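You operate a simulated robot arm through the tools that you are given. There is no shell and no other tool.

Carry out the task below with a simulated robot arm. There is one attempt and no reset: what you move stays moved.

## Task
Service the sealer: brush its table clean, tighten its nut, lay a pouch ready.
Fine: switch off first; put the brush back; the orange-header pouch lies square, lip over the strip. Set down upright: blue hand brush.
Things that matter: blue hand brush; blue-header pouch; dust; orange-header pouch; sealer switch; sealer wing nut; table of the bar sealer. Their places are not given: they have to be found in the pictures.

The check looks at the end state, three seconds after you hand in, the way a careful person would. Anything else that was tipped, shoved, dropped, spilled or broken makes it a failure.

## Robot
A 6-joint arm with a two-finger gripper, fixed in place. Base frame: the origin is on the floor under the middle of its stand, x ahead of it, y to its left, z up. Readings come in m, rad, newtons and seconds.
It reaches about 1.572 m from its shoulder. Its first joint turns from -2.897 to 2.897 rad. Payload 2.45 kg.
The tool frame sits at the grasp point between the pads (the TCP): z along the fingers, y along the line on which they close. The tips reach 0.02 m beyond it. The gripper opens to 0.14 m; its body begins 0.168 m behind the TCP.
Orientation is told as [roll, pitch, yaw] about the base's x, y, z axes, in that order, counted from this pose: with the fingers straight down and closing along the base's y, the tool's x points along the base's -x, its y along +y and its z along -z.

## Interface
- The arm moves only by the tool apply_moves. Its argument "plan" is a list of rows, each an object (a shift or turn left out is 0, a gripper value left out holds the last) with "xyz": the shift along the tool's x, y, z in m, a list of three; "delta_rot": the turn, a rotation vector about the tool's x, y, z in rad, a list of three; "fingers": the opening in per cent of the stroke, from 0 (shut) to 100 (fully open). In form: [{"xyz": [tx, ty, tz], "delta_rot": [wx, wy, wz], "fingers": fingers}, ...]. A call has 1 to 20 rows; each row is the pose to reach, as a shift and turn from the pose commanded when the call began, along the tool's axes at that moment. A row lasts 0.2 s, in which the tool goes at most 0.05 m and 0.15 rad; a call with a longer step from one row to the next is refused whole, and so is a gripper value outside its range. A pose out of reach is approached as far as the arm can. The call stops where the force on the tool passes 40 N (or 10 N more than at its start, if that is more) or the arm is blocked; 0.2 s more then pass. Each finger travels about 0.045 m/s and halts on what it meets, pressing with about 39 N; the grip force reading is that of the motor and also rises with nothing between the fingers. The clock runs only during rows and for 0.2 s after the last one: add rows that repeat a pose to give the fingers time. The reply holds the time, the measured pose of the TCP, the force on the tool along the base axes, the opening and the grip force, in the units named above and with some noise, with the torque about the TCP (base axes, N m) and any sound that the robot's microphone picked up.
- Cameras (640 x 400 px; columns grow to the right, rows downward): "scene" is fixed at [0.3993, -0.5006, 1.5449]; the picture's right is [0.50, -0.87, 0.00], its down [-0.61, -0.35, -0.72] and it looks along [0.62, 0.35, -0.70] (base axes); focal length 299 px, centre (320, 200). "wrist" rides on the gripper at [0.078, 0.011, -0.209] in the tool frame; the picture's right is [-0.14, 0.99, 0.00], its down [-0.92, -0.13, -0.37] and it looks along [-0.37, -0.05, 0.93] (tool axes); focal length 280 px, centre (320, 200).
- grab_frame(camera): a new picture of that camera. It takes no simulated time.
- measure_at(camera, pixels): for up to 12 pixels [column, row] of the newest picture of that camera ("zoom" is the newest enlarged one), the place [x, y, z] in the base frame of the surface seen there, good to about 0.003 m. It takes no simulated time.
- enlarge(camera, box): a new picture of the part [left, top, right, bottom] of that camera's present view, enlarged. It takes no simulated time.
- sign_off(): hands the job in; it is judged then, once.

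Unless the task says otherwise, let go and move clear before handing in.

The tools are called after ">>>" as name(argument=value, ...) on one line, values as JSON. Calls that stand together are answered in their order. apply_moves: Moves the arm, as the interface text tells. Its arguments: {"type":"object","properties":{"plan":{"type":"array","items":{"type":"object","properties":{"xyz":{"type":"array","items":{"type":"number"}},"delta_rot":{"type":"array","items":{"type":"number"}},"fingers":{"type":"number"}}}}},"required":["plan"]} The other tools are called the same way: grab_frame (camera) takes a picture; measure_at (camera, pixels) gives the place of the surface under pixels of a picture; enlarge (camera, box) takes an enlarged picture of a part of a camera's view; sign_off () hands the job in.

At the start:

```text
time_s: 0.0
position: [0.6872, 0.0717, 1.2818]
tool_rot: [0.002, 0.002, 0.002]
force: [0.1, 0.7, -0.7]
ft_torque: [0.01, 0.02, 0.0]
width: 0.1397
grip_force: 0.1
```

scene: 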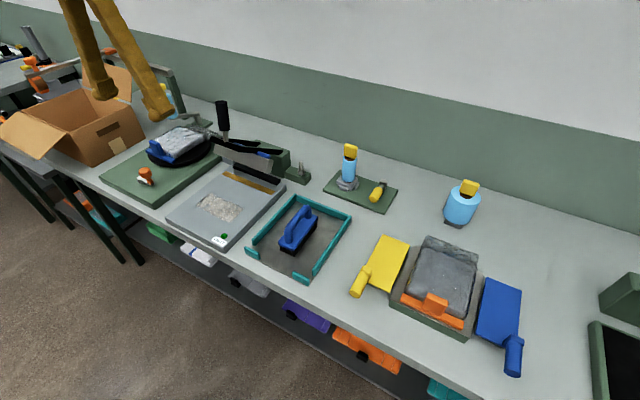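
wrist: 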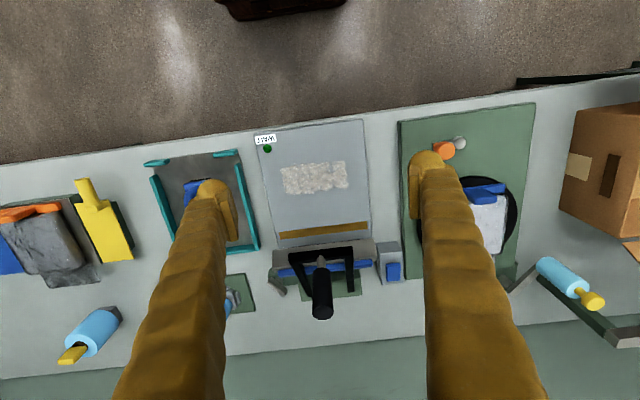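

The pictures show the sealer table with dust around scene (218,207), the blue hand brush in a teal tray around (298,232), and the sealer arm with black handle near (225,120). I will enlarge several areas to find the switch, wing nut and pouches.

>>> enlarge(camera="scene", box=[160, 90, 320, 190])

>>> enlarge(camera="scene", box=[160, 160, 360, 285])

>>> enlarge(camera="scene", box=[90, 100, 250, 200])

>>> enlarge(camera="scene", box=[320, 220, 540, 380])

>>> enlarge(camera="wrist", box=[230, 110, 420, 330])

```text
4.00 times, centred on (240, 140) of scene
```

zoom: 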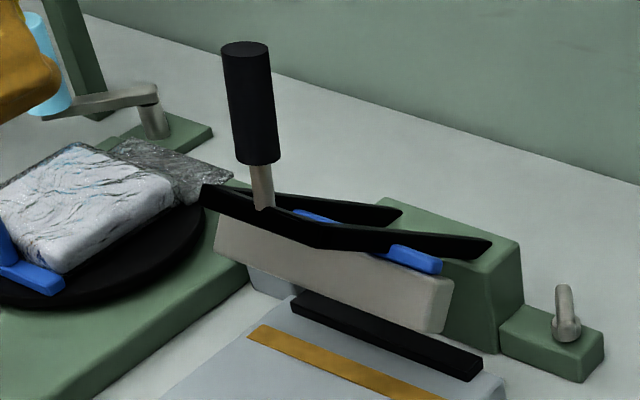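

```text
3.20 times, centred on (260, 222) of scene
```

zoom: 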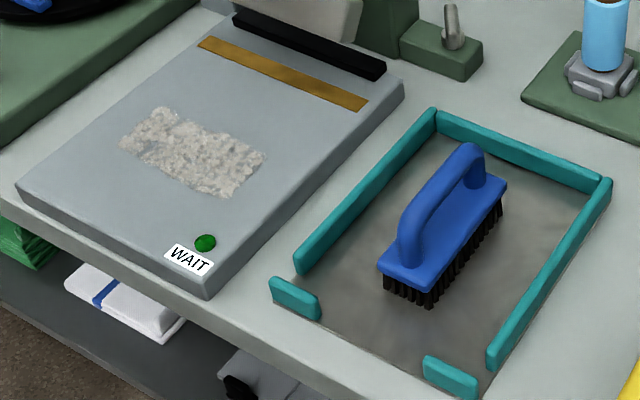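

```text
4.00 times, centred on (170, 150) of scene
```

zoom: 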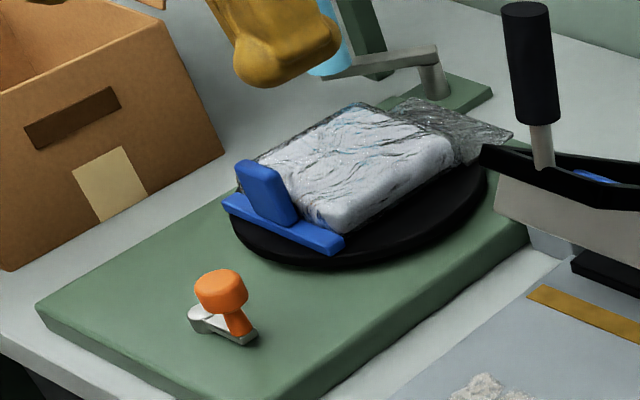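

```text
2.50 times, centred on (430, 300) of scene
```

zoom: 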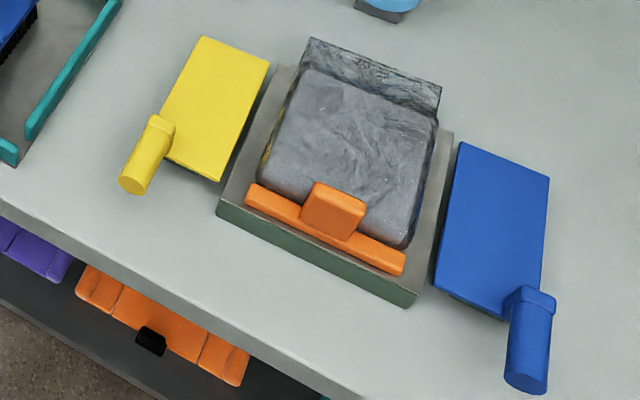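

```text
1.82 times, centred on (325, 220) of wrist
```

zoom: 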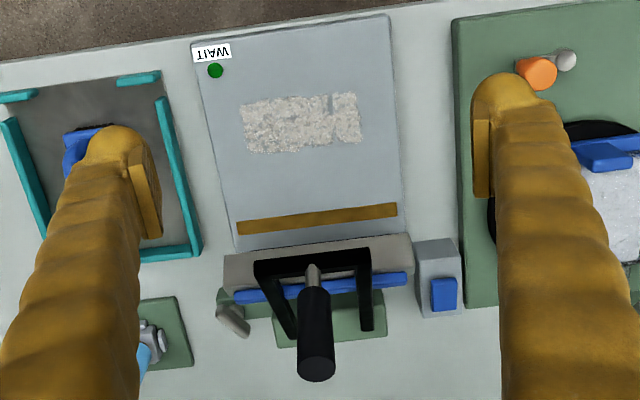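

The zooms show the orange-header pouch on a stand at scene (435,285), the blue-header pouch on a black turntable (180,140), a grey box with a blue rocker beside the sealer, and a metal lever-like part at (301,172). I'll measure key points and zoom in further.

>>> measure_at(camera="scene", pixels=[[218, 207], [298, 232], [301, 172], [347, 183], [435, 305], [450, 270], [255, 180], [224, 104], [222, 236], [240, 150], [178, 140], [300, 270]])

>>> enlarge(camera="scene", box=[270, 135, 410, 222])

>>> enlarge(camera="wrist", box=[260, 225, 420, 325])

>>> enlarge(camera="scene", box=[190, 220, 254, 260])

```text
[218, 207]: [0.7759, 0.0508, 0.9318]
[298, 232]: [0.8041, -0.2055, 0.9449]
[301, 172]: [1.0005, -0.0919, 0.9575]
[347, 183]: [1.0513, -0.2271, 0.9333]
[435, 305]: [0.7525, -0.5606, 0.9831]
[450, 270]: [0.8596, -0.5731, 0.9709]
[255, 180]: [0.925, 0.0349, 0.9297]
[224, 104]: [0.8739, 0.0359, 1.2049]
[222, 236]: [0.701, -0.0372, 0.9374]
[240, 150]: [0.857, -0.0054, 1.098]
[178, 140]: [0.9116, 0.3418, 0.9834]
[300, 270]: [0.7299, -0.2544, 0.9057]
```

```text
4.57 times, centred on (340, 178) of scene
```

zoom: 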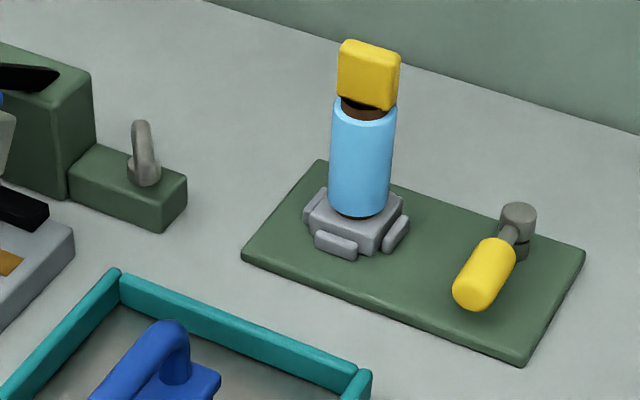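

```text
4.00 times, centred on (340, 275) of wrist
```

zoom: 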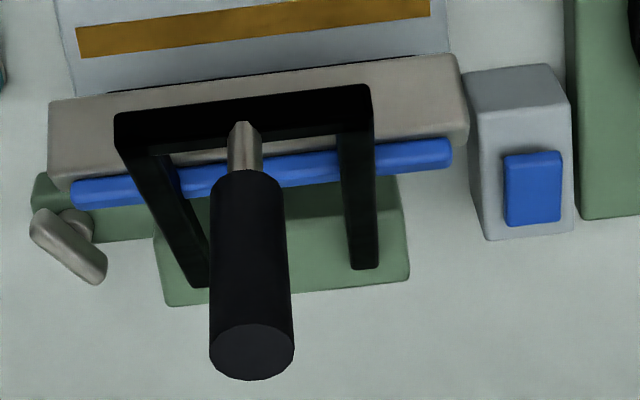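

```text
10.00 times, centred on (222, 240) of scene
```

zoom: 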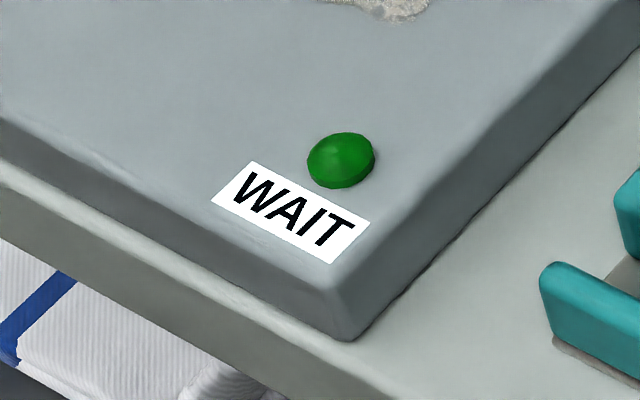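

The switch looks like the blue rocker at wrist (393,271), the wing nut is at wrist (277,283), and the lamp is green beside a "WAIT" label. I'll measure these points from the wrist view.

>>> grab_frame(camera="wrist")

>>> measure_at(camera="wrist", pixels=[[393, 271], [387, 247], [391, 262], [393, 278], [401, 282], [386, 282], [275, 283], [284, 290], [268, 280], [322, 232], [322, 255], [322, 305]])

>>> measure_at(camera="wrist", pixels=[[259, 130], [361, 121], [273, 240], [371, 231], [279, 235], [367, 226], [283, 170], [345, 163], [285, 194], [348, 185], [320, 178], [267, 148]])

```text
taken
```

wrist: 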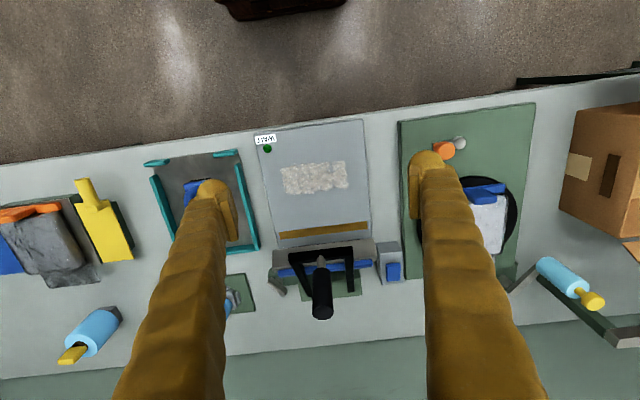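

```text
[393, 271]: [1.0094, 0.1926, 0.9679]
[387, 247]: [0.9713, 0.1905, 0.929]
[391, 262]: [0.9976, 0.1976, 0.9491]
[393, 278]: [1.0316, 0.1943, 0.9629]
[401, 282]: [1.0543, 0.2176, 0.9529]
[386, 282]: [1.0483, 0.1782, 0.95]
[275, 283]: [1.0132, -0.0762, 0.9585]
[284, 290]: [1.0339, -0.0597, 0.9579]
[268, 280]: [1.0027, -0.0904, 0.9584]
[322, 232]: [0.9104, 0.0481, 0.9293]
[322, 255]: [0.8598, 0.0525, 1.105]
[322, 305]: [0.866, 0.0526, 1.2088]
```

```text
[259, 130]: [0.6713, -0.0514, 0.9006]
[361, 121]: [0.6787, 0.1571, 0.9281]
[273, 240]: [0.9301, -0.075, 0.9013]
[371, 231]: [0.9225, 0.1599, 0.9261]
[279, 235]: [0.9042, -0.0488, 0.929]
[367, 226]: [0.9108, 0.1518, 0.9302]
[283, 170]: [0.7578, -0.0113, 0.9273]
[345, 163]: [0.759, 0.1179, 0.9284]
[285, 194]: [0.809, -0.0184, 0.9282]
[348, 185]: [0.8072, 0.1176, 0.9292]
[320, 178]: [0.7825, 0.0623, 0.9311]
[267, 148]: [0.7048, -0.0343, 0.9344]
```

The sealer table spans about x 0.675–0.93, y −0.05–0.157, z 0.929, with the dust at x 0.757–0.809. The switch sits at about (1.01, 0.195, 0.965). I'll move high over toward the switch for a closer view.

>>> apply_moves(plan=[{"xyz": [-0.04, 0.02, 0]}, {"xyz": [-0.08, 0.04, 0]}, {"xyz": [-0.12, 0.06, 0]}, {"xyz": [-0.16, 0.08, 0]}, {"xyz": [-0.2, 0.1, 0]}, {"xyz": [-0.24, 0.125, 0]}, {"xyz": [-0.24, 0.125, 0]}])

>>> grab_frame(camera="wrist")

>>> grab_frame(camera="scene")

```text
time_s: 1.6
position: [0.9294, 0.1981, 1.2848]
tool_rot: [0.002, -0.001, 0.002]
force: [-0.3, -0.5, 0.3]
ft_torque: [0.01, -0.04, 0.02]
width: 0.14
grip_force: 0.1
```

```text
taken
```

wrist: 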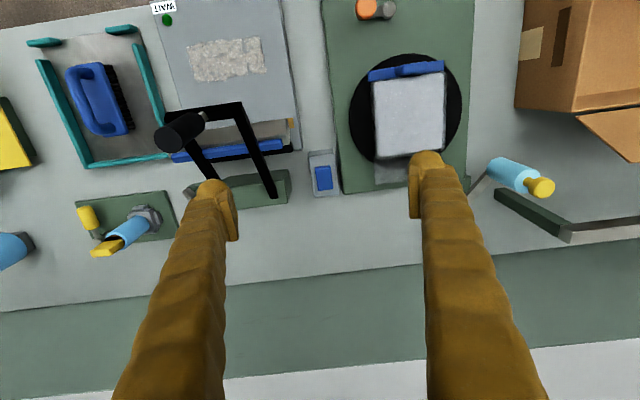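

```text
taken
```

scene: 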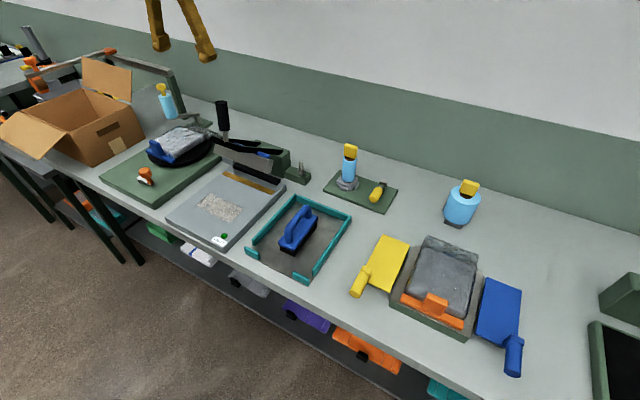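

>>> enlarge(camera="wrist", box=[290, 140, 354, 210])

>>> measure_at(camera="wrist", pixels=[[312, 156], [335, 154], [316, 166], [330, 166], [323, 173], [318, 181], [331, 180], [318, 187], [332, 186], [323, 179], [323, 187], [341, 187]])

>>> enlarge(camera="wrist", box=[150, 80, 310, 220])

```text
5.71 times, centred on (322, 175) of wrist
```

zoom: 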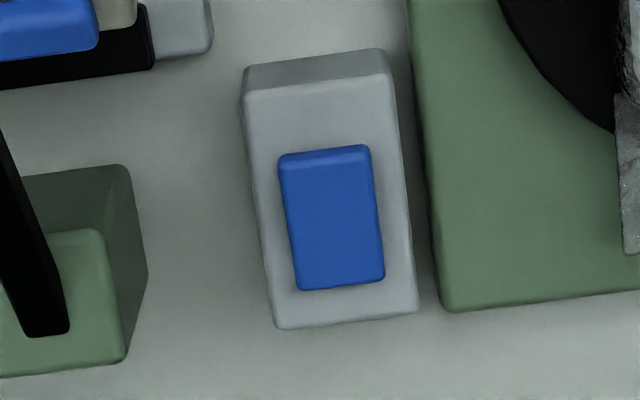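

```text
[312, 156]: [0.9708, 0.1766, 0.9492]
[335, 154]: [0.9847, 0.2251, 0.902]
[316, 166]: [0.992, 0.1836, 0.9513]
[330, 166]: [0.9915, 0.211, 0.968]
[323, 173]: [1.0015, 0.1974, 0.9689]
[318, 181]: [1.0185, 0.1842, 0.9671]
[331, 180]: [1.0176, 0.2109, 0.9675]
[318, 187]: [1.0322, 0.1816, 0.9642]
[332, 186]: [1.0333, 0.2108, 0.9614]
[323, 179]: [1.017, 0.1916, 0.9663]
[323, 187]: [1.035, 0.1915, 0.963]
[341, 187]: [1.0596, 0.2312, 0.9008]
```

```text
2.86 times, centred on (230, 150) of wrist
```

zoom: 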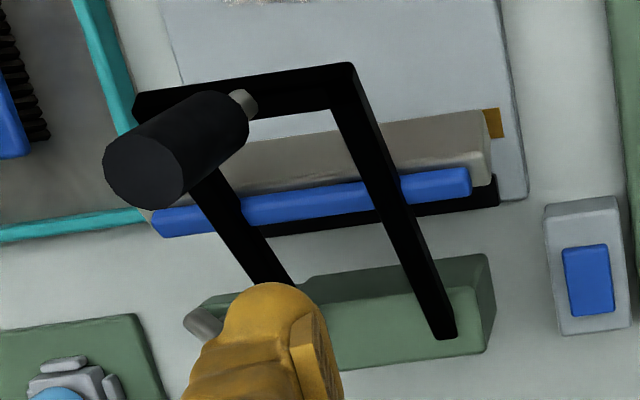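

The rocker top is about z 0.9685 at its near edge (x≈0.99) and 0.963 at its far edge, so the near edge is up and should be pressed. I'll close the fingers and descend above the near edge.

>>> apply_moves(plan=[{"xyz": [-0.03, 0, 0.03], "fingers": 0}, {"xyz": [-0.066, 0, 0.06], "fingers": 0}, {"xyz": [-0.066, 0, 0.1], "fingers": 0}, {"xyz": [-0.066, 0, 0.14], "fingers": 0}, {"xyz": [-0.066, 0, 0.18], "fingers": 0}, {"xyz": [-0.066, 0, 0.22], "fingers": 0}, {"xyz": [-0.066, 0, 0.22], "fingers": 0}, {"xyz": [-0.066, 0, 0.22], "fingers": 0}, {"xyz": [-0.066, 0, 0.22], "fingers": 0}])

>>> grab_frame(camera="wrist")

>>> enlarge(camera="scene", box=[180, 60, 340, 160])

```text
time_s: 3.6
position: [0.9965, 0.196, 1.0605]
tool_rot: [0.002, 0.0, 0.0]
force: [-0.1, 0.7, -0.4]
ft_torque: [0.02, 0.03, 0.0]
width: 0.0001
grip_force: 29.1
```

```text
taken
```

wrist: 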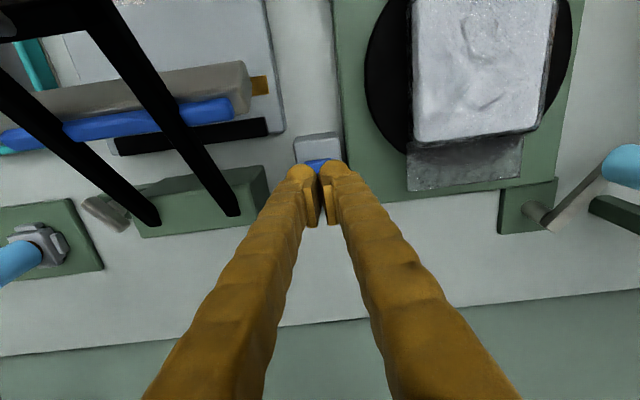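

```text
4.00 times, centred on (260, 110) of scene
```

zoom: 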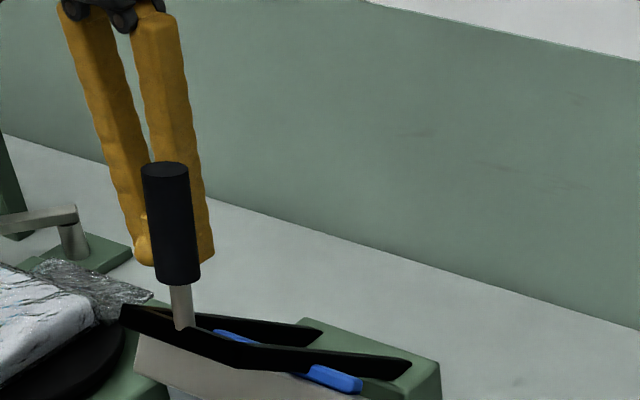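

The fingers are shut and hover above the switch near pixel (320,165). I'll measure the fingertip footprint before pressing.

>>> measure_at(camera="wrist", pixels=[[298, 168], [338, 168], [300, 180], [340, 180], [312, 220], [333, 220], [292, 190], [350, 185], [320, 163], [311, 180], [326, 180]])

>>> enlarge(camera="wrist", box=[270, 120, 370, 240])

```text
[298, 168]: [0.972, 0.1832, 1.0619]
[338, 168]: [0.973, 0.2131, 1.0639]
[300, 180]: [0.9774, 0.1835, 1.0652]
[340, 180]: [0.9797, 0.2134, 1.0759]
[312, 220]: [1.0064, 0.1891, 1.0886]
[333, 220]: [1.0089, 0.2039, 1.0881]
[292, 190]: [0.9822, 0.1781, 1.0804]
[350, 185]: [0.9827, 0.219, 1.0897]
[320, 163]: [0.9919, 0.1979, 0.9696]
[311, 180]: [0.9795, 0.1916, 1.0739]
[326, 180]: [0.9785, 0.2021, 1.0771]
```

```text
3.33 times, centred on (320, 180) of wrist
```

zoom: 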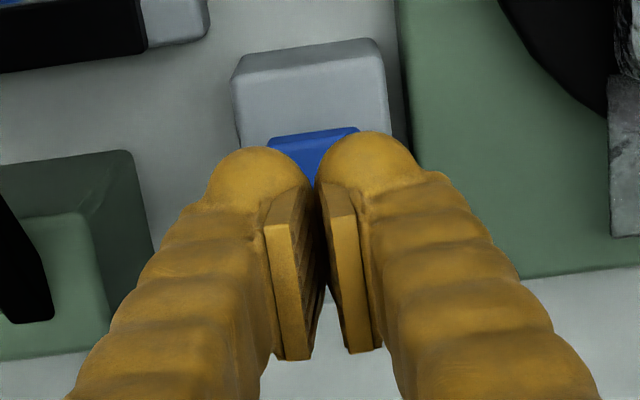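

The fingers span about x ±0.023 around the TCP, so I'll shift 12 mm toward the robot to press only the rocker's near half. Then I'll descend slowly.

>>> apply_moves(plan=[{"xyz": [0.012, 0.001, 0.02]}, {"xyz": [0.012, 0.001, 0.05]}, {"xyz": [0.012, 0.001, 0.06]}, {"xyz": [0.012, 0.001, 0.066]}, {"xyz": [0.012, 0.001, 0.069]}, {"xyz": [0.012, 0.001, 0.072]}, {"xyz": [0.012, 0.001, 0.074]}, {"xyz": [0.012, 0.001, 0.076]}, {"xyz": [0.012, 0.001, 0.078]}])

>>> enlarge(camera="scene", box=[190, 220, 254, 260])

```text
time_s: 5.6
position: [0.9817, 0.1995, 0.9838]
tool_rot: [0.001, 0.001, 0.001]
force: [0.0, 0.1, -0.3]
ft_torque: [-0.04, 0.0, -0.03]
width: 0.0
grip_force: 29.3
```

```text
10.00 times, centred on (222, 240) of scene
```

zoom: 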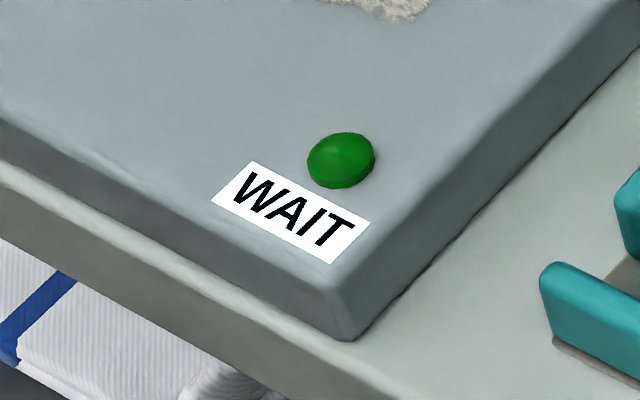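

No contact force shows at TCP z 0.984 and the lamp is unchanged. I'll look at the wrist view, then continue down gently.

>>> enlarge(camera="wrist", box=[270, 120, 370, 240])

>>> apply_moves(plan=[{"xyz": [0, 0, 0.002]}, {"xyz": [0, 0, 0.004]}, {"xyz": [0, 0, 0.004]}])

>>> enlarge(camera="wrist", box=[270, 120, 370, 240])

>>> enlarge(camera="scene", box=[190, 220, 254, 260])

```text
3.33 times, centred on (320, 180) of wrist
```

zoom: 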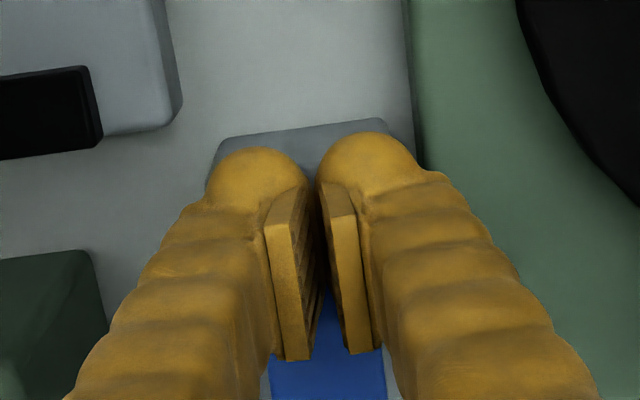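

```text
time_s: 6.4
position: [0.9821, 0.1984, 0.9808]
tool_rot: [0.001, -0.003, 0.0]
force: [-10.3, -0.5, 17.8]
ft_torque: [-0.04, -0.05, -0.02]
width: 0.0059
grip_force: 29.5
```

```text
3.33 times, centred on (320, 180) of wrist
```

zoom: 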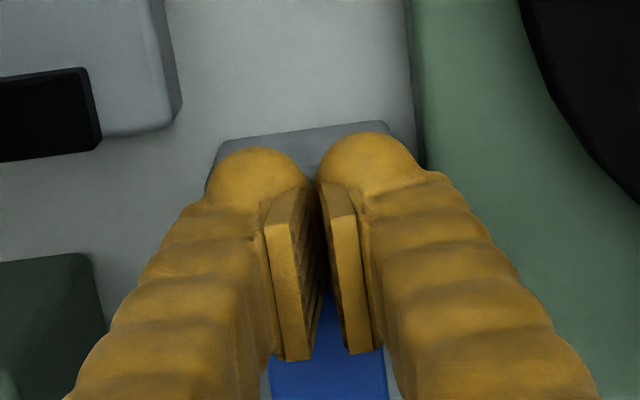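

```text
10.00 times, centred on (222, 240) of scene
```

zoom: 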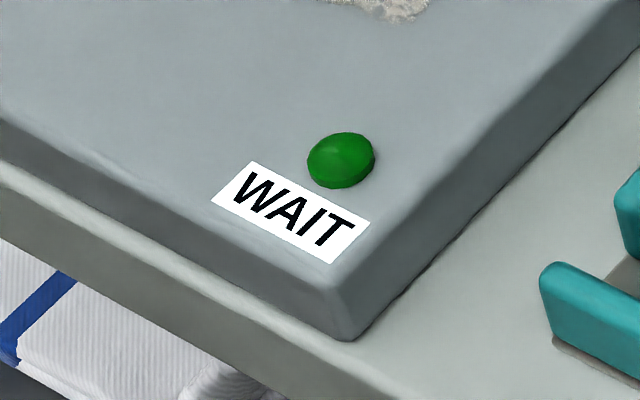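

Contact came with 18 N up and −10 N in x, so the round tips are catching the rocker's front edge without toggling it (lamp still green at zoom (340,160)). I'll lift, shift 17 mm farther, and press again.

>>> apply_moves(plan=[{"xyz": [0, 0, -0.02]}, {"xyz": [-0.017, 0, -0.02]}, {"xyz": [-0.017, 0, -0.012]}, {"xyz": [-0.017, 0, -0.008]}, {"xyz": [-0.017, 0, -0.006]}, {"xyz": [-0.017, 0, -0.004]}, {"xyz": [-0.017, 0, -0.002]}, {"xyz": [-0.017, 0, 0.0]}])

>>> enlarge(camera="wrist", box=[270, 120, 370, 240])

>>> enlarge(camera="scene", box=[190, 220, 254, 260])

```text
time_s: 8.3
position: [0.9996, 0.199, 0.9865]
tool_rot: [0.003, -0.002, 0.001]
force: [-5.7, -2.6, 10.5]
ft_torque: [-0.07, -0.02, -0.02]
width: 0.0062
grip_force: 29.2
stopped in row 8: the force on the tool passed its limit at 43 N (the readings are from after the stop); the commanded pose is now the measured one
```

```text
3.33 times, centred on (320, 180) of wrist
```

zoom: 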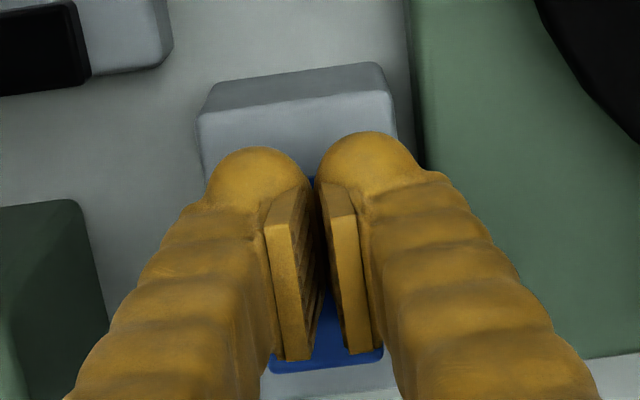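

```text
10.00 times, centred on (222, 240) of scene
```

zoom: 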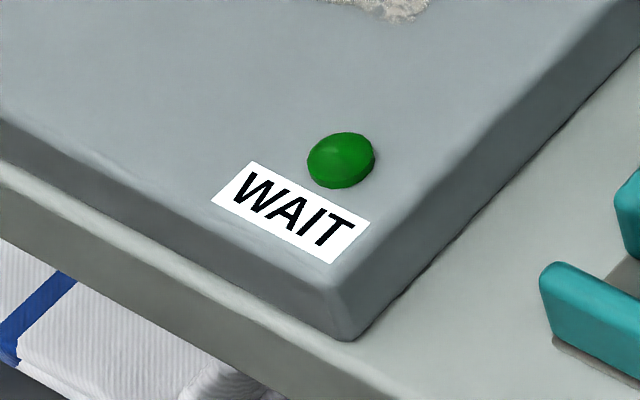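

The press reached 43 N at TCP z≈0.9865, but the lamp stayed green with no sound. I'll lift off and check the rocker's tilt now.

>>> apply_moves(plan=[{"xyz": [0, 0, -0.03]}, {"xyz": [0.04, 0, -0.07]}, {"xyz": [0.07, 0, -0.11], "fingers": 60}, {"xyz": [0.07, 0, -0.13], "fingers": 60}, {"xyz": [0.07, 0, -0.13], "fingers": 60}, {"xyz": [0.07, 0, -0.13], "fingers": 60}])

>>> grab_frame(camera="wrist")

```text
refused: row 2 steps farther than a row can; nothing moved
```

```text
taken
```

wrist: 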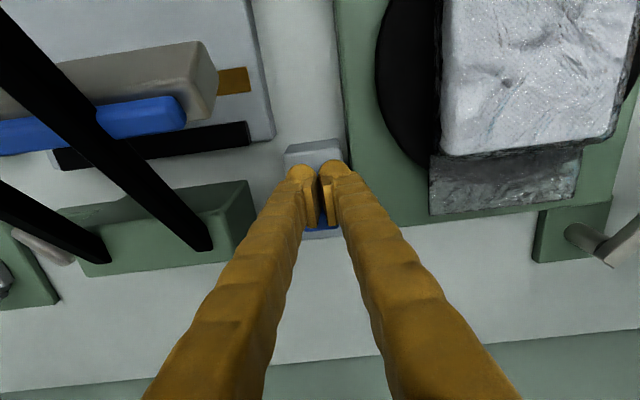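

The plan was refused because one step was too long, and nothing moved. I'll repeat the lift with shorter steps.

>>> apply_moves(plan=[{"xyz": [0, 0, -0.03]}, {"xyz": [0.02, 0, -0.06]}, {"xyz": [0.04, 0, -0.09], "fingers": 60}, {"xyz": [0.06, 0, -0.12], "fingers": 60}, {"xyz": [0.07, 0, -0.13], "fingers": 60}, {"xyz": [0.07, 0, -0.13], "fingers": 60}, {"xyz": [0.07, 0, -0.13], "fingers": 60}])

>>> grab_frame(camera="wrist")

```text
time_s: 9.9
position: [0.9296, 0.1986, 1.1138]
tool_rot: [0.002, -0.003, 0.0]
force: [0.8, 0.2, 0.7]
ft_torque: [-0.02, 0.02, 0.03]
width: 0.0841
grip_force: 0.1
```

```text
taken
```

wrist: 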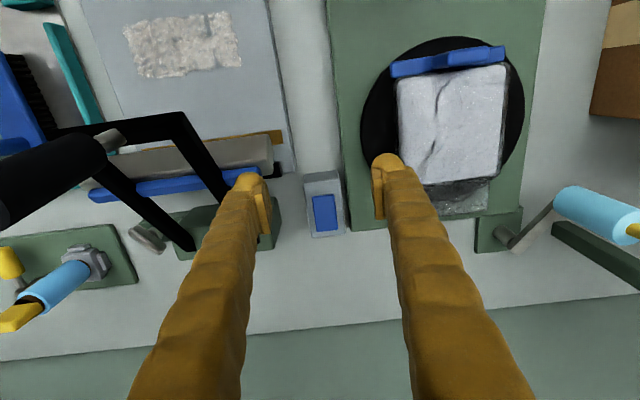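

>>> enlarge(camera="wrist", box=[290, 160, 354, 245])

>>> measure_at(camera="wrist", pixels=[[317, 198], [324, 198], [331, 198], [318, 206], [325, 206], [333, 206], [320, 214], [327, 214], [334, 214], [322, 225], [328, 225], [334, 225]])

>>> measure_at(camera="wrist", pixels=[[309, 190], [325, 188], [338, 187], [308, 183], [324, 179], [336, 176], [318, 234], [330, 233], [342, 231]])

>>> enlarge(camera="scene", box=[190, 110, 330, 210])

```text
4.71 times, centred on (322, 202) of wrist
```

zoom: 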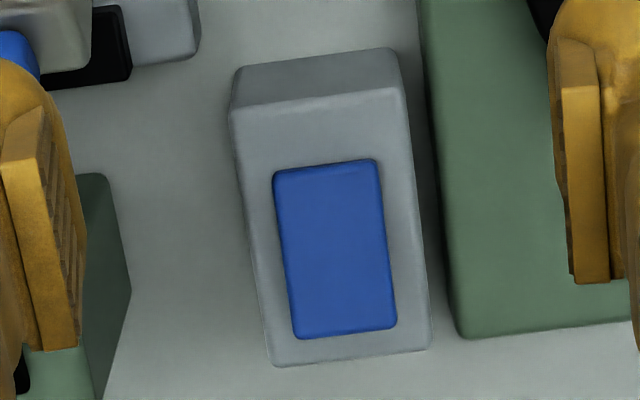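

```text
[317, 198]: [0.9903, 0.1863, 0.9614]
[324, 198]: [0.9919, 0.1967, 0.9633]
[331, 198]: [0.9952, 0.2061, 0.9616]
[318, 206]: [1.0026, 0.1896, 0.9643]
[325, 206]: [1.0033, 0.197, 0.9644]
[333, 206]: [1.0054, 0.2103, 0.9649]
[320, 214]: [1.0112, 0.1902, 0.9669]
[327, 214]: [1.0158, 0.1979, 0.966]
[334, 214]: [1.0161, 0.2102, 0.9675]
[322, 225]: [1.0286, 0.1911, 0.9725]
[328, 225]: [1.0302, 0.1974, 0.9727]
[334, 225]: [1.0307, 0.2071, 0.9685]
```

```text
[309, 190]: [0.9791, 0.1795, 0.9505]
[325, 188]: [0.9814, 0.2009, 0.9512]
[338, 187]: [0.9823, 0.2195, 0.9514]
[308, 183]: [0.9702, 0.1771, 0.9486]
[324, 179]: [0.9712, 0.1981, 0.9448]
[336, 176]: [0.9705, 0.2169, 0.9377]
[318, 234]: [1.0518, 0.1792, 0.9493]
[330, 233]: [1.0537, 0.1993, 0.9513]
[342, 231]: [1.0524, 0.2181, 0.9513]
```

```text
4.00 times, centred on (260, 160) of scene
```

zoom: 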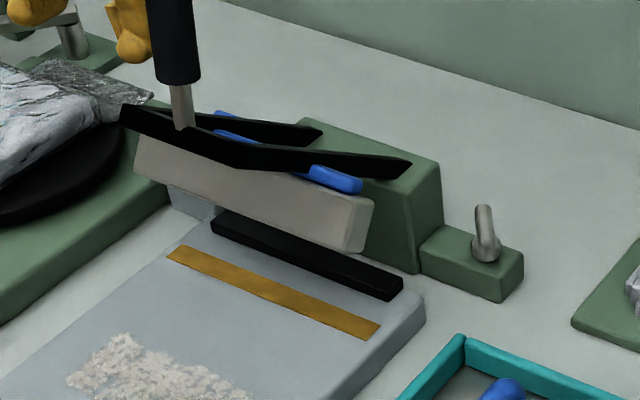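

The rocker has flipped: near edge now z≈0.962, far edge ≈0.972. I'll check the lamp again to see whether it has changed.

>>> enlarge(camera="scene", box=[190, 220, 254, 260])

>>> enlarge(camera="scene", box=[160, 100, 330, 260])

```text
10.00 times, centred on (222, 240) of scene
```

zoom: 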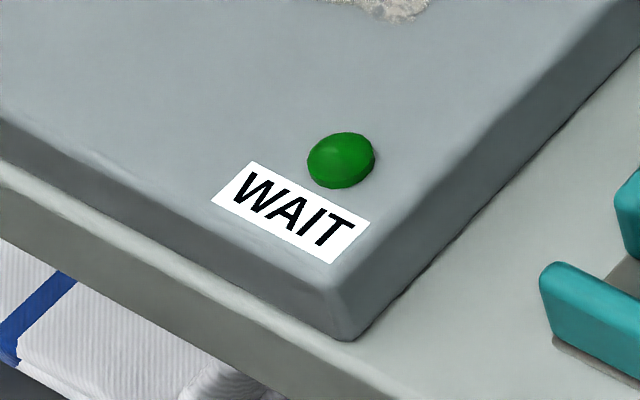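

```text
2.50 times, centred on (245, 180) of scene
```

zoom: 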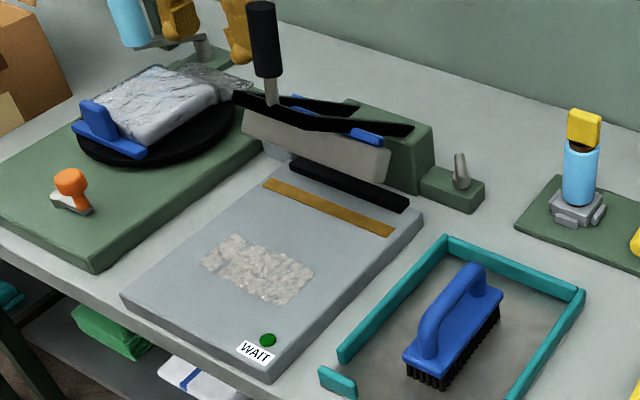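

The lamp is still green, perhaps staying lit until the strip has cooled, so I'll let time pass while inspecting the wing nut at scene (301,172). I'm moving up and over to view it from above.

>>> apply_moves(plan=[{"xyz": [0, 0, -0.045]}, {"xyz": [0, 0, -0.09]}, {"xyz": [0, 0, -0.135]}, {"xyz": [0, 0, -0.18]}, {"xyz": [0, -0.05, -0.18]}, {"xyz": [0, -0.1, -0.18]}, {"xyz": [0, -0.15, -0.18], "fingers": 100}, {"xyz": [0, -0.2, -0.18], "fingers": 100}, {"xyz": [0, -0.25, -0.18], "fingers": 100}, {"xyz": [0, -0.28, -0.18], "fingers": 100}, {"xyz": [0, -0.28, -0.18], "fingers": 100}])

>>> grab_frame(camera="wrist")

>>> enlarge(camera="scene", box=[190, 220, 254, 260])

```text
time_s: 12.3
position: [0.9267, -0.0838, 1.2921]
tool_rot: [0.002, -0.005, 0.0]
force: [-0.1, -0.6, 0.5]
ft_torque: [-0.02, 0.02, 0.0]
width: 0.14
grip_force: 0.1
```

```text
taken
```

wrist: 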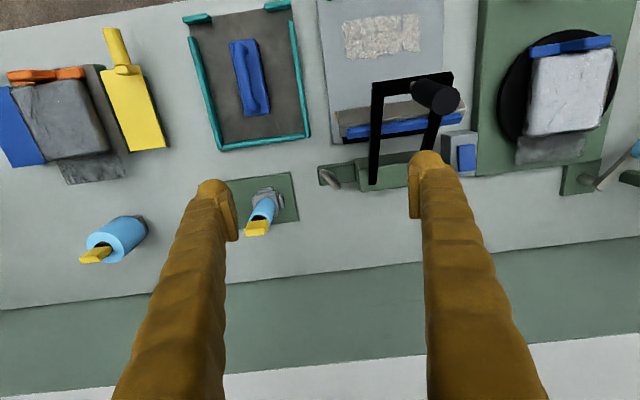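

```text
10.00 times, centred on (222, 240) of scene
```

zoom: 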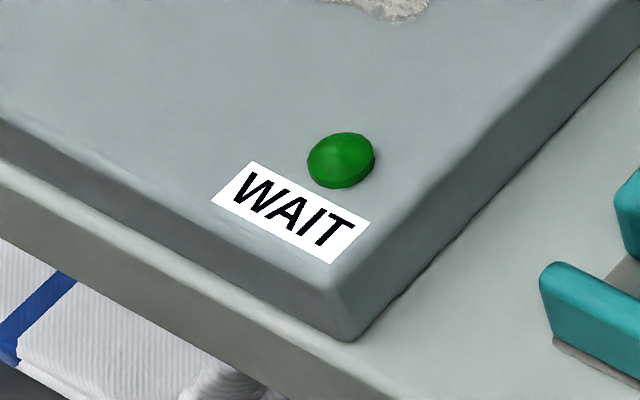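

>>> enlarge(camera="wrist", box=[290, 140, 386, 200])

>>> measure_at(camera="zoom", pixels=[[215, 200], [260, 235], [305, 300], [320, 320], [190, 190], [215, 240], [200, 310], [350, 310], [200, 170], [360, 240], [260, 300], [330, 200]])

```text
6.67 times, centred on (338, 170) of wrist
```

zoom: 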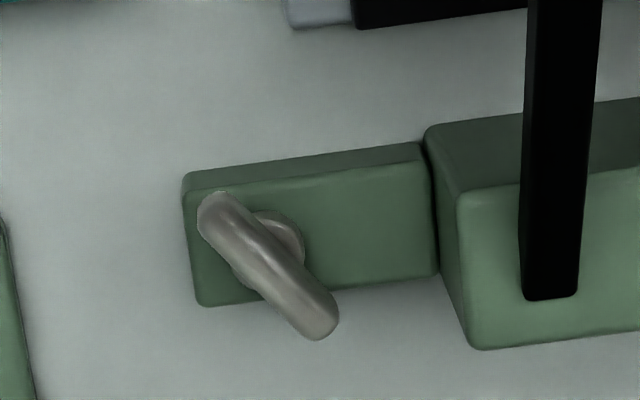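

```text
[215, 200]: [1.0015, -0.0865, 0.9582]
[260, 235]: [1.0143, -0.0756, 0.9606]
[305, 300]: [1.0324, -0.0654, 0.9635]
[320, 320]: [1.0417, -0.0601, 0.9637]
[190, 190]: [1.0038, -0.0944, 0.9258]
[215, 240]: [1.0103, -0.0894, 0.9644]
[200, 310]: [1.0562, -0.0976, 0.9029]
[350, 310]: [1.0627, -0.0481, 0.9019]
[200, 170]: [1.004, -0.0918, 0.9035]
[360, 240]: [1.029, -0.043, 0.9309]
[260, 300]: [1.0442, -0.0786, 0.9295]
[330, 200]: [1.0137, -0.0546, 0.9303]
```

The wing blade runs roughly from (1.001,−0.088) to (1.042,−0.058) at z≈0.963 over a block top at z 0.930. I'll measure the neighbouring sealer block for finger clearance.

>>> measure_at(camera="zoom", pixels=[[430, 140], [450, 210], [480, 220], [500, 300], [480, 340], [550, 270], [500, 130], [600, 300], [300, 240], [205, 215], [335, 325], [275, 250]])

>>> enlarge(camera="scene", box=[270, 140, 334, 190])

```text
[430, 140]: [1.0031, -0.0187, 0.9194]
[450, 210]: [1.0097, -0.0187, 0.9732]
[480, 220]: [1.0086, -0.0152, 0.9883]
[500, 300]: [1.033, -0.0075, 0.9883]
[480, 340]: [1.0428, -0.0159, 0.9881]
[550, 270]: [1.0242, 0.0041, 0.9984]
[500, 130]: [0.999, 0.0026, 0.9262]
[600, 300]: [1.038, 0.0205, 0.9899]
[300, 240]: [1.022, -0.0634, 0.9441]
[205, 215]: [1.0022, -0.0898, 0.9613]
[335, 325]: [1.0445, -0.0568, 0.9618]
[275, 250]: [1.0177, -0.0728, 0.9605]
```

```text
8.00 times, centred on (302, 165) of scene
```

zoom: 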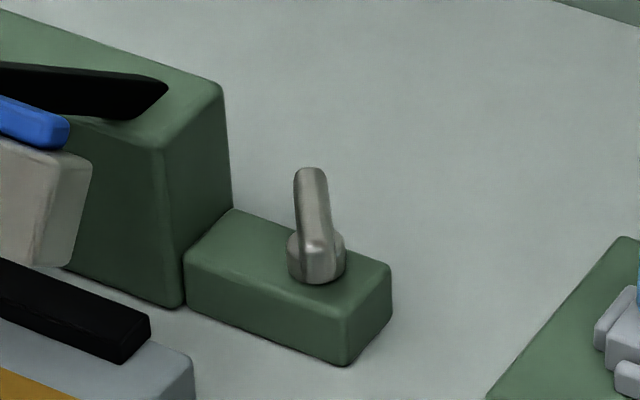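

The sealer block starts at y≈−0.018, so there is clearance around the nut at about (1.022,−0.0735). I'll rotate the hand by +0.59 rad about vertical, open to about 5.6 cm and hover over the nut; I also measure the nearby bottle height.

>>> measure_at(camera="scene", pixels=[[350, 146], [349, 160], [350, 175], [378, 190]])

>>> apply_moves(plan=[{"xyz": [-0.03, 0.003, 0.03], "delta_rot": [0, 0, -0.12], "fingers": 45}, {"xyz": [-0.06, 0.006, 0.06], "delta_rot": [0, 0, -0.24], "fingers": 45}, {"xyz": [-0.08, 0.008, 0.1], "delta_rot": [0, 0, -0.36], "fingers": 45}, {"xyz": [-0.095, 0.01, 0.14], "delta_rot": [0, 0, -0.48], "fingers": 45}, {"xyz": [-0.095, 0.01, 0.18], "delta_rot": [0, 0, -0.593], "fingers": 45}, {"xyz": [-0.095, 0.01, 0.2], "delta_rot": [0, 0, -0.593], "fingers": 45}, {"xyz": [-0.095, 0.01, 0.2], "delta_rot": [0, 0, -0.593], "fingers": 45}])

>>> grab_frame(camera="wrist")

```text
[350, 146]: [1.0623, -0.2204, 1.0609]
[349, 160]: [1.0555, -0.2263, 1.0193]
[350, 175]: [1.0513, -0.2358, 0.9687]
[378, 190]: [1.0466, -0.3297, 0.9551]
```

```text
time_s: 13.9
position: [1.0242, -0.0701, 1.0956]
tool_rot: [0.0, -0.004, 0.593]
force: [0.0, -0.4, 0.1]
ft_torque: [0.0, 0.02, 0.02]
width: 0.063
grip_force: 0.1
```

```text
taken
```

wrist: 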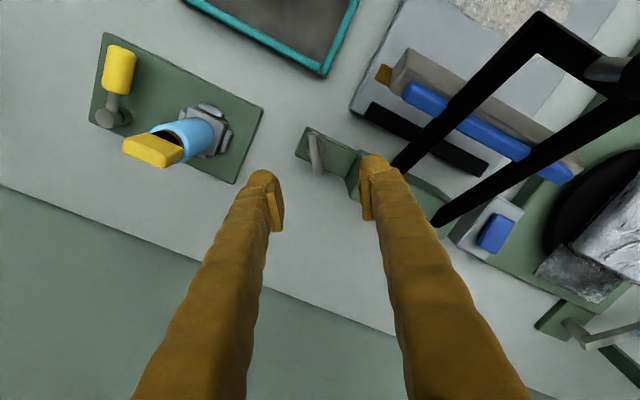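

>>> enlarge(camera="wrist", box=[280, 120, 360, 190])

>>> measure_at(camera="zoom", pixels=[[270, 120], [290, 180], [310, 230], [330, 290], [350, 330], [240, 130], [350, 270], [270, 250], [320, 260]])

```text
5.71 times, centred on (320, 155) of wrist
```

zoom: 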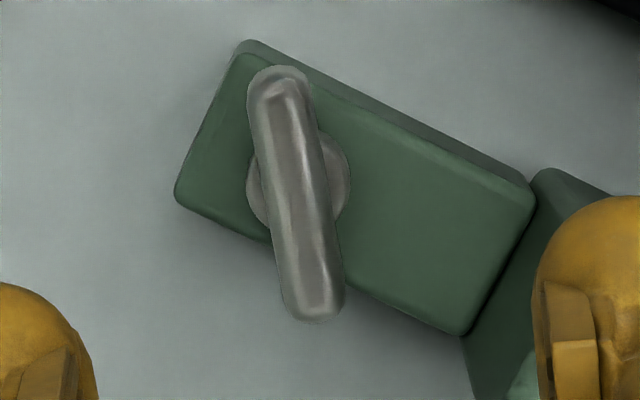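

```text
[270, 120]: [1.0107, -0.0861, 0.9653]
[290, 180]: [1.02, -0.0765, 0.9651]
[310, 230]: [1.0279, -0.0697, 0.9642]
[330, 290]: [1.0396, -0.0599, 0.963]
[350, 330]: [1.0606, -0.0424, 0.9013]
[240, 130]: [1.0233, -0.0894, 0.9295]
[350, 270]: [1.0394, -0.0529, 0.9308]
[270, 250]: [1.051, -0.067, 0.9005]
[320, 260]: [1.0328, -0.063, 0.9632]
```

The blade is lined up with the tool's x axis (zoom (280,70) to (315,318)), with the tool axis about 4 mm off. I'll correct by (+4,−4.3) mm in the tool frame, descend to TCP z≈0.967, then close.

>>> apply_moves(plan=[{"xyz": [0.004, -0.0043, 0.03]}, {"xyz": [0.004, -0.0043, 0.07]}, {"xyz": [0.004, -0.0043, 0.1]}, {"xyz": [0.004, -0.0043, 0.12]}, {"xyz": [0.004, -0.0043, 0.1275]}, {"xyz": [0.004, -0.0043, 0.1275]}])

>>> enlarge(camera="wrist", box=[240, 130, 400, 250])

>>> enlarge(camera="scene", box=[250, 120, 350, 190])

```text
time_s: 15.3
position: [1.0244, -0.077, 0.9644]
tool_rot: [0.001, -0.003, 0.594]
force: [-0.7, 0.2, 0.0]
ft_torque: [-0.01, 0.01, -0.01]
width: 0.0634
grip_force: 0.0
```

```text
3.33 times, centred on (320, 190) of wrist
```

zoom: 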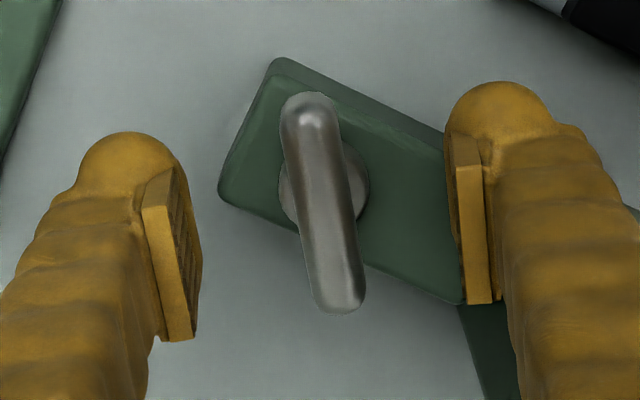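

```text
5.71 times, centred on (300, 155) of scene
```

zoom: 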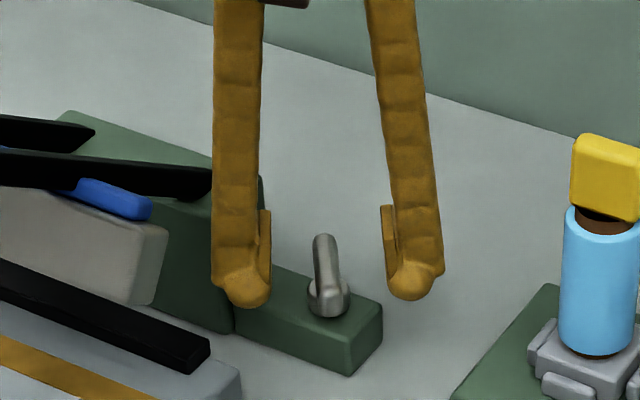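

The blade is centred between the pads and the pads overlap its height. I'll close the fingers on it.

>>> apply_moves(plan=[{"xyz": [0, 0, 0], "fingers": 0}, {"xyz": [0, 0, 0], "fingers": 0}, {"xyz": [0, 0, 0], "fingers": 0}, {"xyz": [0, 0, 0], "fingers": 0}, {"xyz": [0, 0, 0], "fingers": 0}])

>>> enlarge(camera="wrist", box=[240, 130, 400, 250])

>>> enlarge(camera="scene", box=[190, 220, 254, 260])

```text
time_s: 16.5
position: [1.0239, -0.0762, 0.9634]
tool_rot: [-0.001, -0.004, 0.595]
force: [-12.9, 13.6, 0.2]
ft_torque: [0.15, 0.09, 0.04]
width: 0.0131
grip_force: 39.8
```

```text
3.33 times, centred on (320, 190) of wrist
```

zoom: 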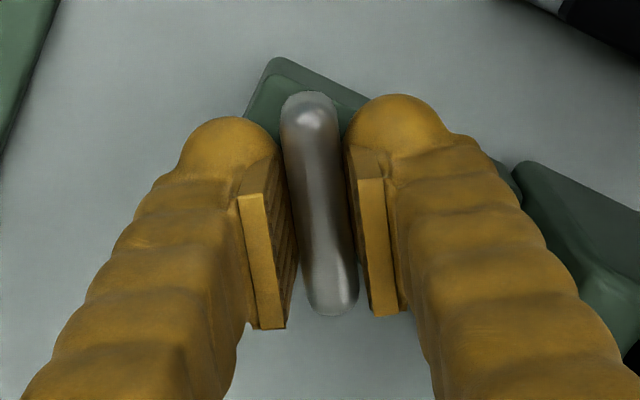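

```text
10.00 times, centred on (222, 240) of scene
```

zoom: 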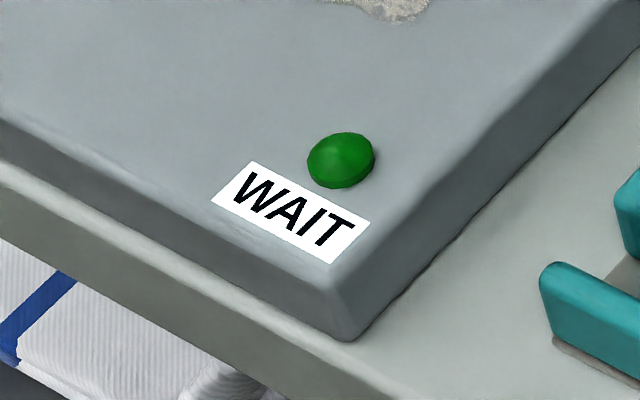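

The blade is gripped (width 0.013 m), with about 18 N side force along tool +y. I'll relax that slightly and turn clockwise (tool +z) by 0.3 rad, watching torque.

>>> apply_moves(plan=[{"xyz": [0, 0.001, 0]}, {"xyz": [0, 0.0015, 0], "delta_rot": [0, 0, 0.1]}, {"xyz": [0, 0.0015, 0], "delta_rot": [0, 0, 0.2]}, {"xyz": [0, 0.0015, 0], "delta_rot": [0, 0, 0.3]}])

>>> enlarge(camera="wrist", box=[240, 130, 400, 250])

```text
time_s: 17.5
position: [1.0236, -0.0759, 0.9644]
tool_rot: [0.0, -0.004, 0.293]
force: [25.2, 3.9, -17.0]
ft_torque: [0.03, -0.3, 0.03]
width: 0.0131
grip_force: 39.9
```

```text
3.33 times, centred on (320, 190) of wrist
```

zoom: 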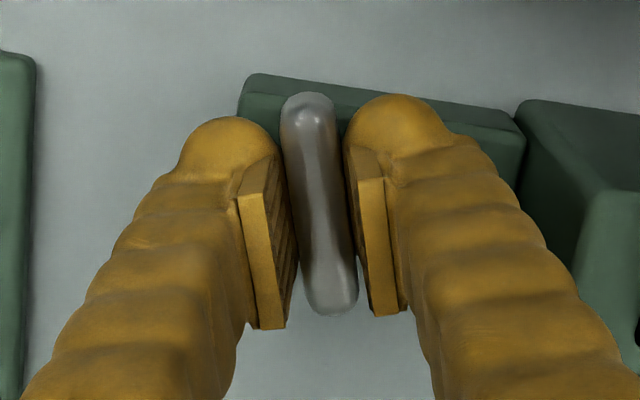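

The nut turns freely (torque ≈0.03 N m), pulling down 17 N as it threads and +25 N in x. I'll ease those by small shifts and continue clockwise.

>>> apply_moves(plan=[{"xyz": [-0.002, -0.0004, 0.001], "delta_rot": [0, 0, 0.0]}, {"xyz": [-0.002, -0.0004, 0.001], "delta_rot": [0, 0, 0.0]}])

>>> apply_moves(plan=[{"xyz": [0, 0, 0.0003], "delta_rot": [0, 0, 0.1]}, {"xyz": [0, 0, 0.0006], "delta_rot": [0, 0, 0.2]}, {"xyz": [0, 0, 0.001], "delta_rot": [0, 0, 0.3]}])

```text
time_s: 18.1
position: [1.0235, -0.0751, 0.9644]
tool_rot: [0.001, -0.001, 0.294]
force: [-22.1, 2.8, 3.3]
ft_torque: [-0.03, 0.54, 0.05]
width: 0.013
grip_force: 39.2
```

```text
time_s: 18.9
position: [1.0257, -0.0747, 0.9648]
tool_rot: [0.001, -0.003, -0.007]
force: [-30.8, 7.6, 8.3]
ft_torque: [0.07, 0.39, 0.02]
width: 0.013
grip_force: 40.2
```

Stiffness is about 23 N/mm, so I'll back off 1.3 mm in x and keep turning clockwise; the torque is still negligible.

>>> apply_moves(plan=[{"xyz": [0.0013, -0.0003, -0.0004], "delta_rot": [0, 0, 0.0]}, {"xyz": [0.0013, -0.0003, -0.0003], "delta_rot": [0, 0, 0.1]}, {"xyz": [0.0013, -0.0003, -0.0002], "delta_rot": [0, 0, 0.2]}, {"xyz": [0.0013, -0.0003, 0], "delta_rot": [0, 0, 0.3]}])

```text
time_s: 20.0
position: [1.0246, -0.0754, 0.9641]
tool_rot: [0.004, -0.005, -0.308]
force: [8.5, 1.1, -3.9]
ft_torque: [-0.03, -0.19, 0.01]
width: 0.0129
grip_force: 40.1
stopped in row 4: the force on the tool passed its limit at 43 N (the readings are from after the stop); the commanded pose is now the measured one
```

The call stopped on a 43 N spike at yaw −0.31, with small forces afterwards. I'll look at the grip and nut before continuing.

>>> enlarge(camera="wrist", box=[240, 130, 400, 250])

>>> enlarge(camera="scene", box=[250, 120, 350, 190])

```text
3.33 times, centred on (320, 190) of wrist
```

zoom: 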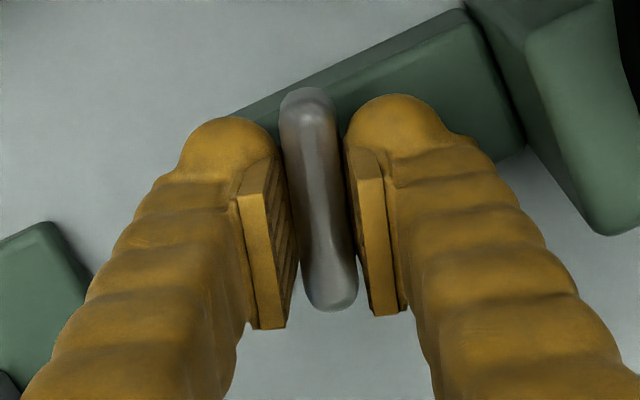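

```text
5.71 times, centred on (300, 155) of scene
```

zoom: 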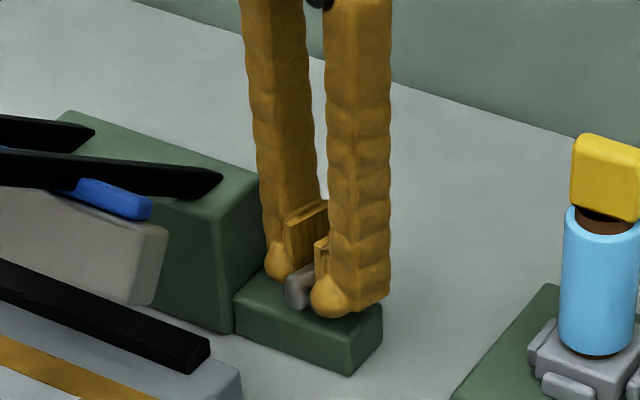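

The nut has turned about 0.9 rad and the grip is still square, so I'll continue clockwise in 0.3 rad portions.

>>> apply_moves(plan=[{"xyz": [0, 0, 0.0], "delta_rot": [0, 0, 0.08]}, {"xyz": [0, 0, 0.0], "delta_rot": [0, 0, 0.16]}, {"xyz": [0, 0, 0.0], "delta_rot": [0, 0, 0.24]}])

>>> apply_moves(plan=[{"xyz": [0, 0, 0.0], "delta_rot": [0, 0, 0.08]}, {"xyz": [0, 0, 0.0], "delta_rot": [0, 0, 0.16]}])

```text
time_s: 20.8
position: [1.0268, -0.0749, 0.9631]
tool_rot: [0.006, -0.004, -0.549]
force: [10.1, 9.7, -8.3]
ft_torque: [-0.01, -0.29, 0.02]
width: 0.0129
grip_force: 39.6
```

```text
time_s: 21.4
position: [1.0253, -0.0749, 0.9641]
tool_rot: [0.005, -0.003, -0.707]
force: [19.7, 10.5, -10.0]
ft_torque: [0.1, -0.14, 0.03]
width: 0.0131
grip_force: 39.7
```

Total turn is about 1.3 rad with modest forces; I'll relax and continue.

>>> apply_moves(plan=[{"xyz": [-0.0003, 0.0007, 0.0004], "delta_rot": [0, 0, 0.0]}, {"xyz": [-0.0003, 0.0007, 0.0005], "delta_rot": [0, 0, 0.1]}, {"xyz": [-0.0003, 0.0007, 0.0006], "delta_rot": [0, 0, 0.2]}])

>>> apply_moves(plan=[{"xyz": [0, 0, 0.0002], "delta_rot": [0, 0, 0.1]}, {"xyz": [0, 0, 0.0004], "delta_rot": [0, 0, 0.2]}])

```text
time_s: 22.2
position: [1.0244, -0.0756, 0.965]
tool_rot: [0.007, -0.001, -0.909]
force: [-6.6, 5.5, 0.4]
ft_torque: [0.11, 0.16, 0.03]
width: 0.0129
grip_force: 39.1
```

```text
time_s: 22.8
position: [1.0252, -0.0754, 0.9647]
tool_rot: [0.007, 0.0, -1.11]
force: [-12.7, 1.3, 9.9]
ft_torque: [-0.06, 0.13, -0.01]
width: 0.013
grip_force: 39.7
```

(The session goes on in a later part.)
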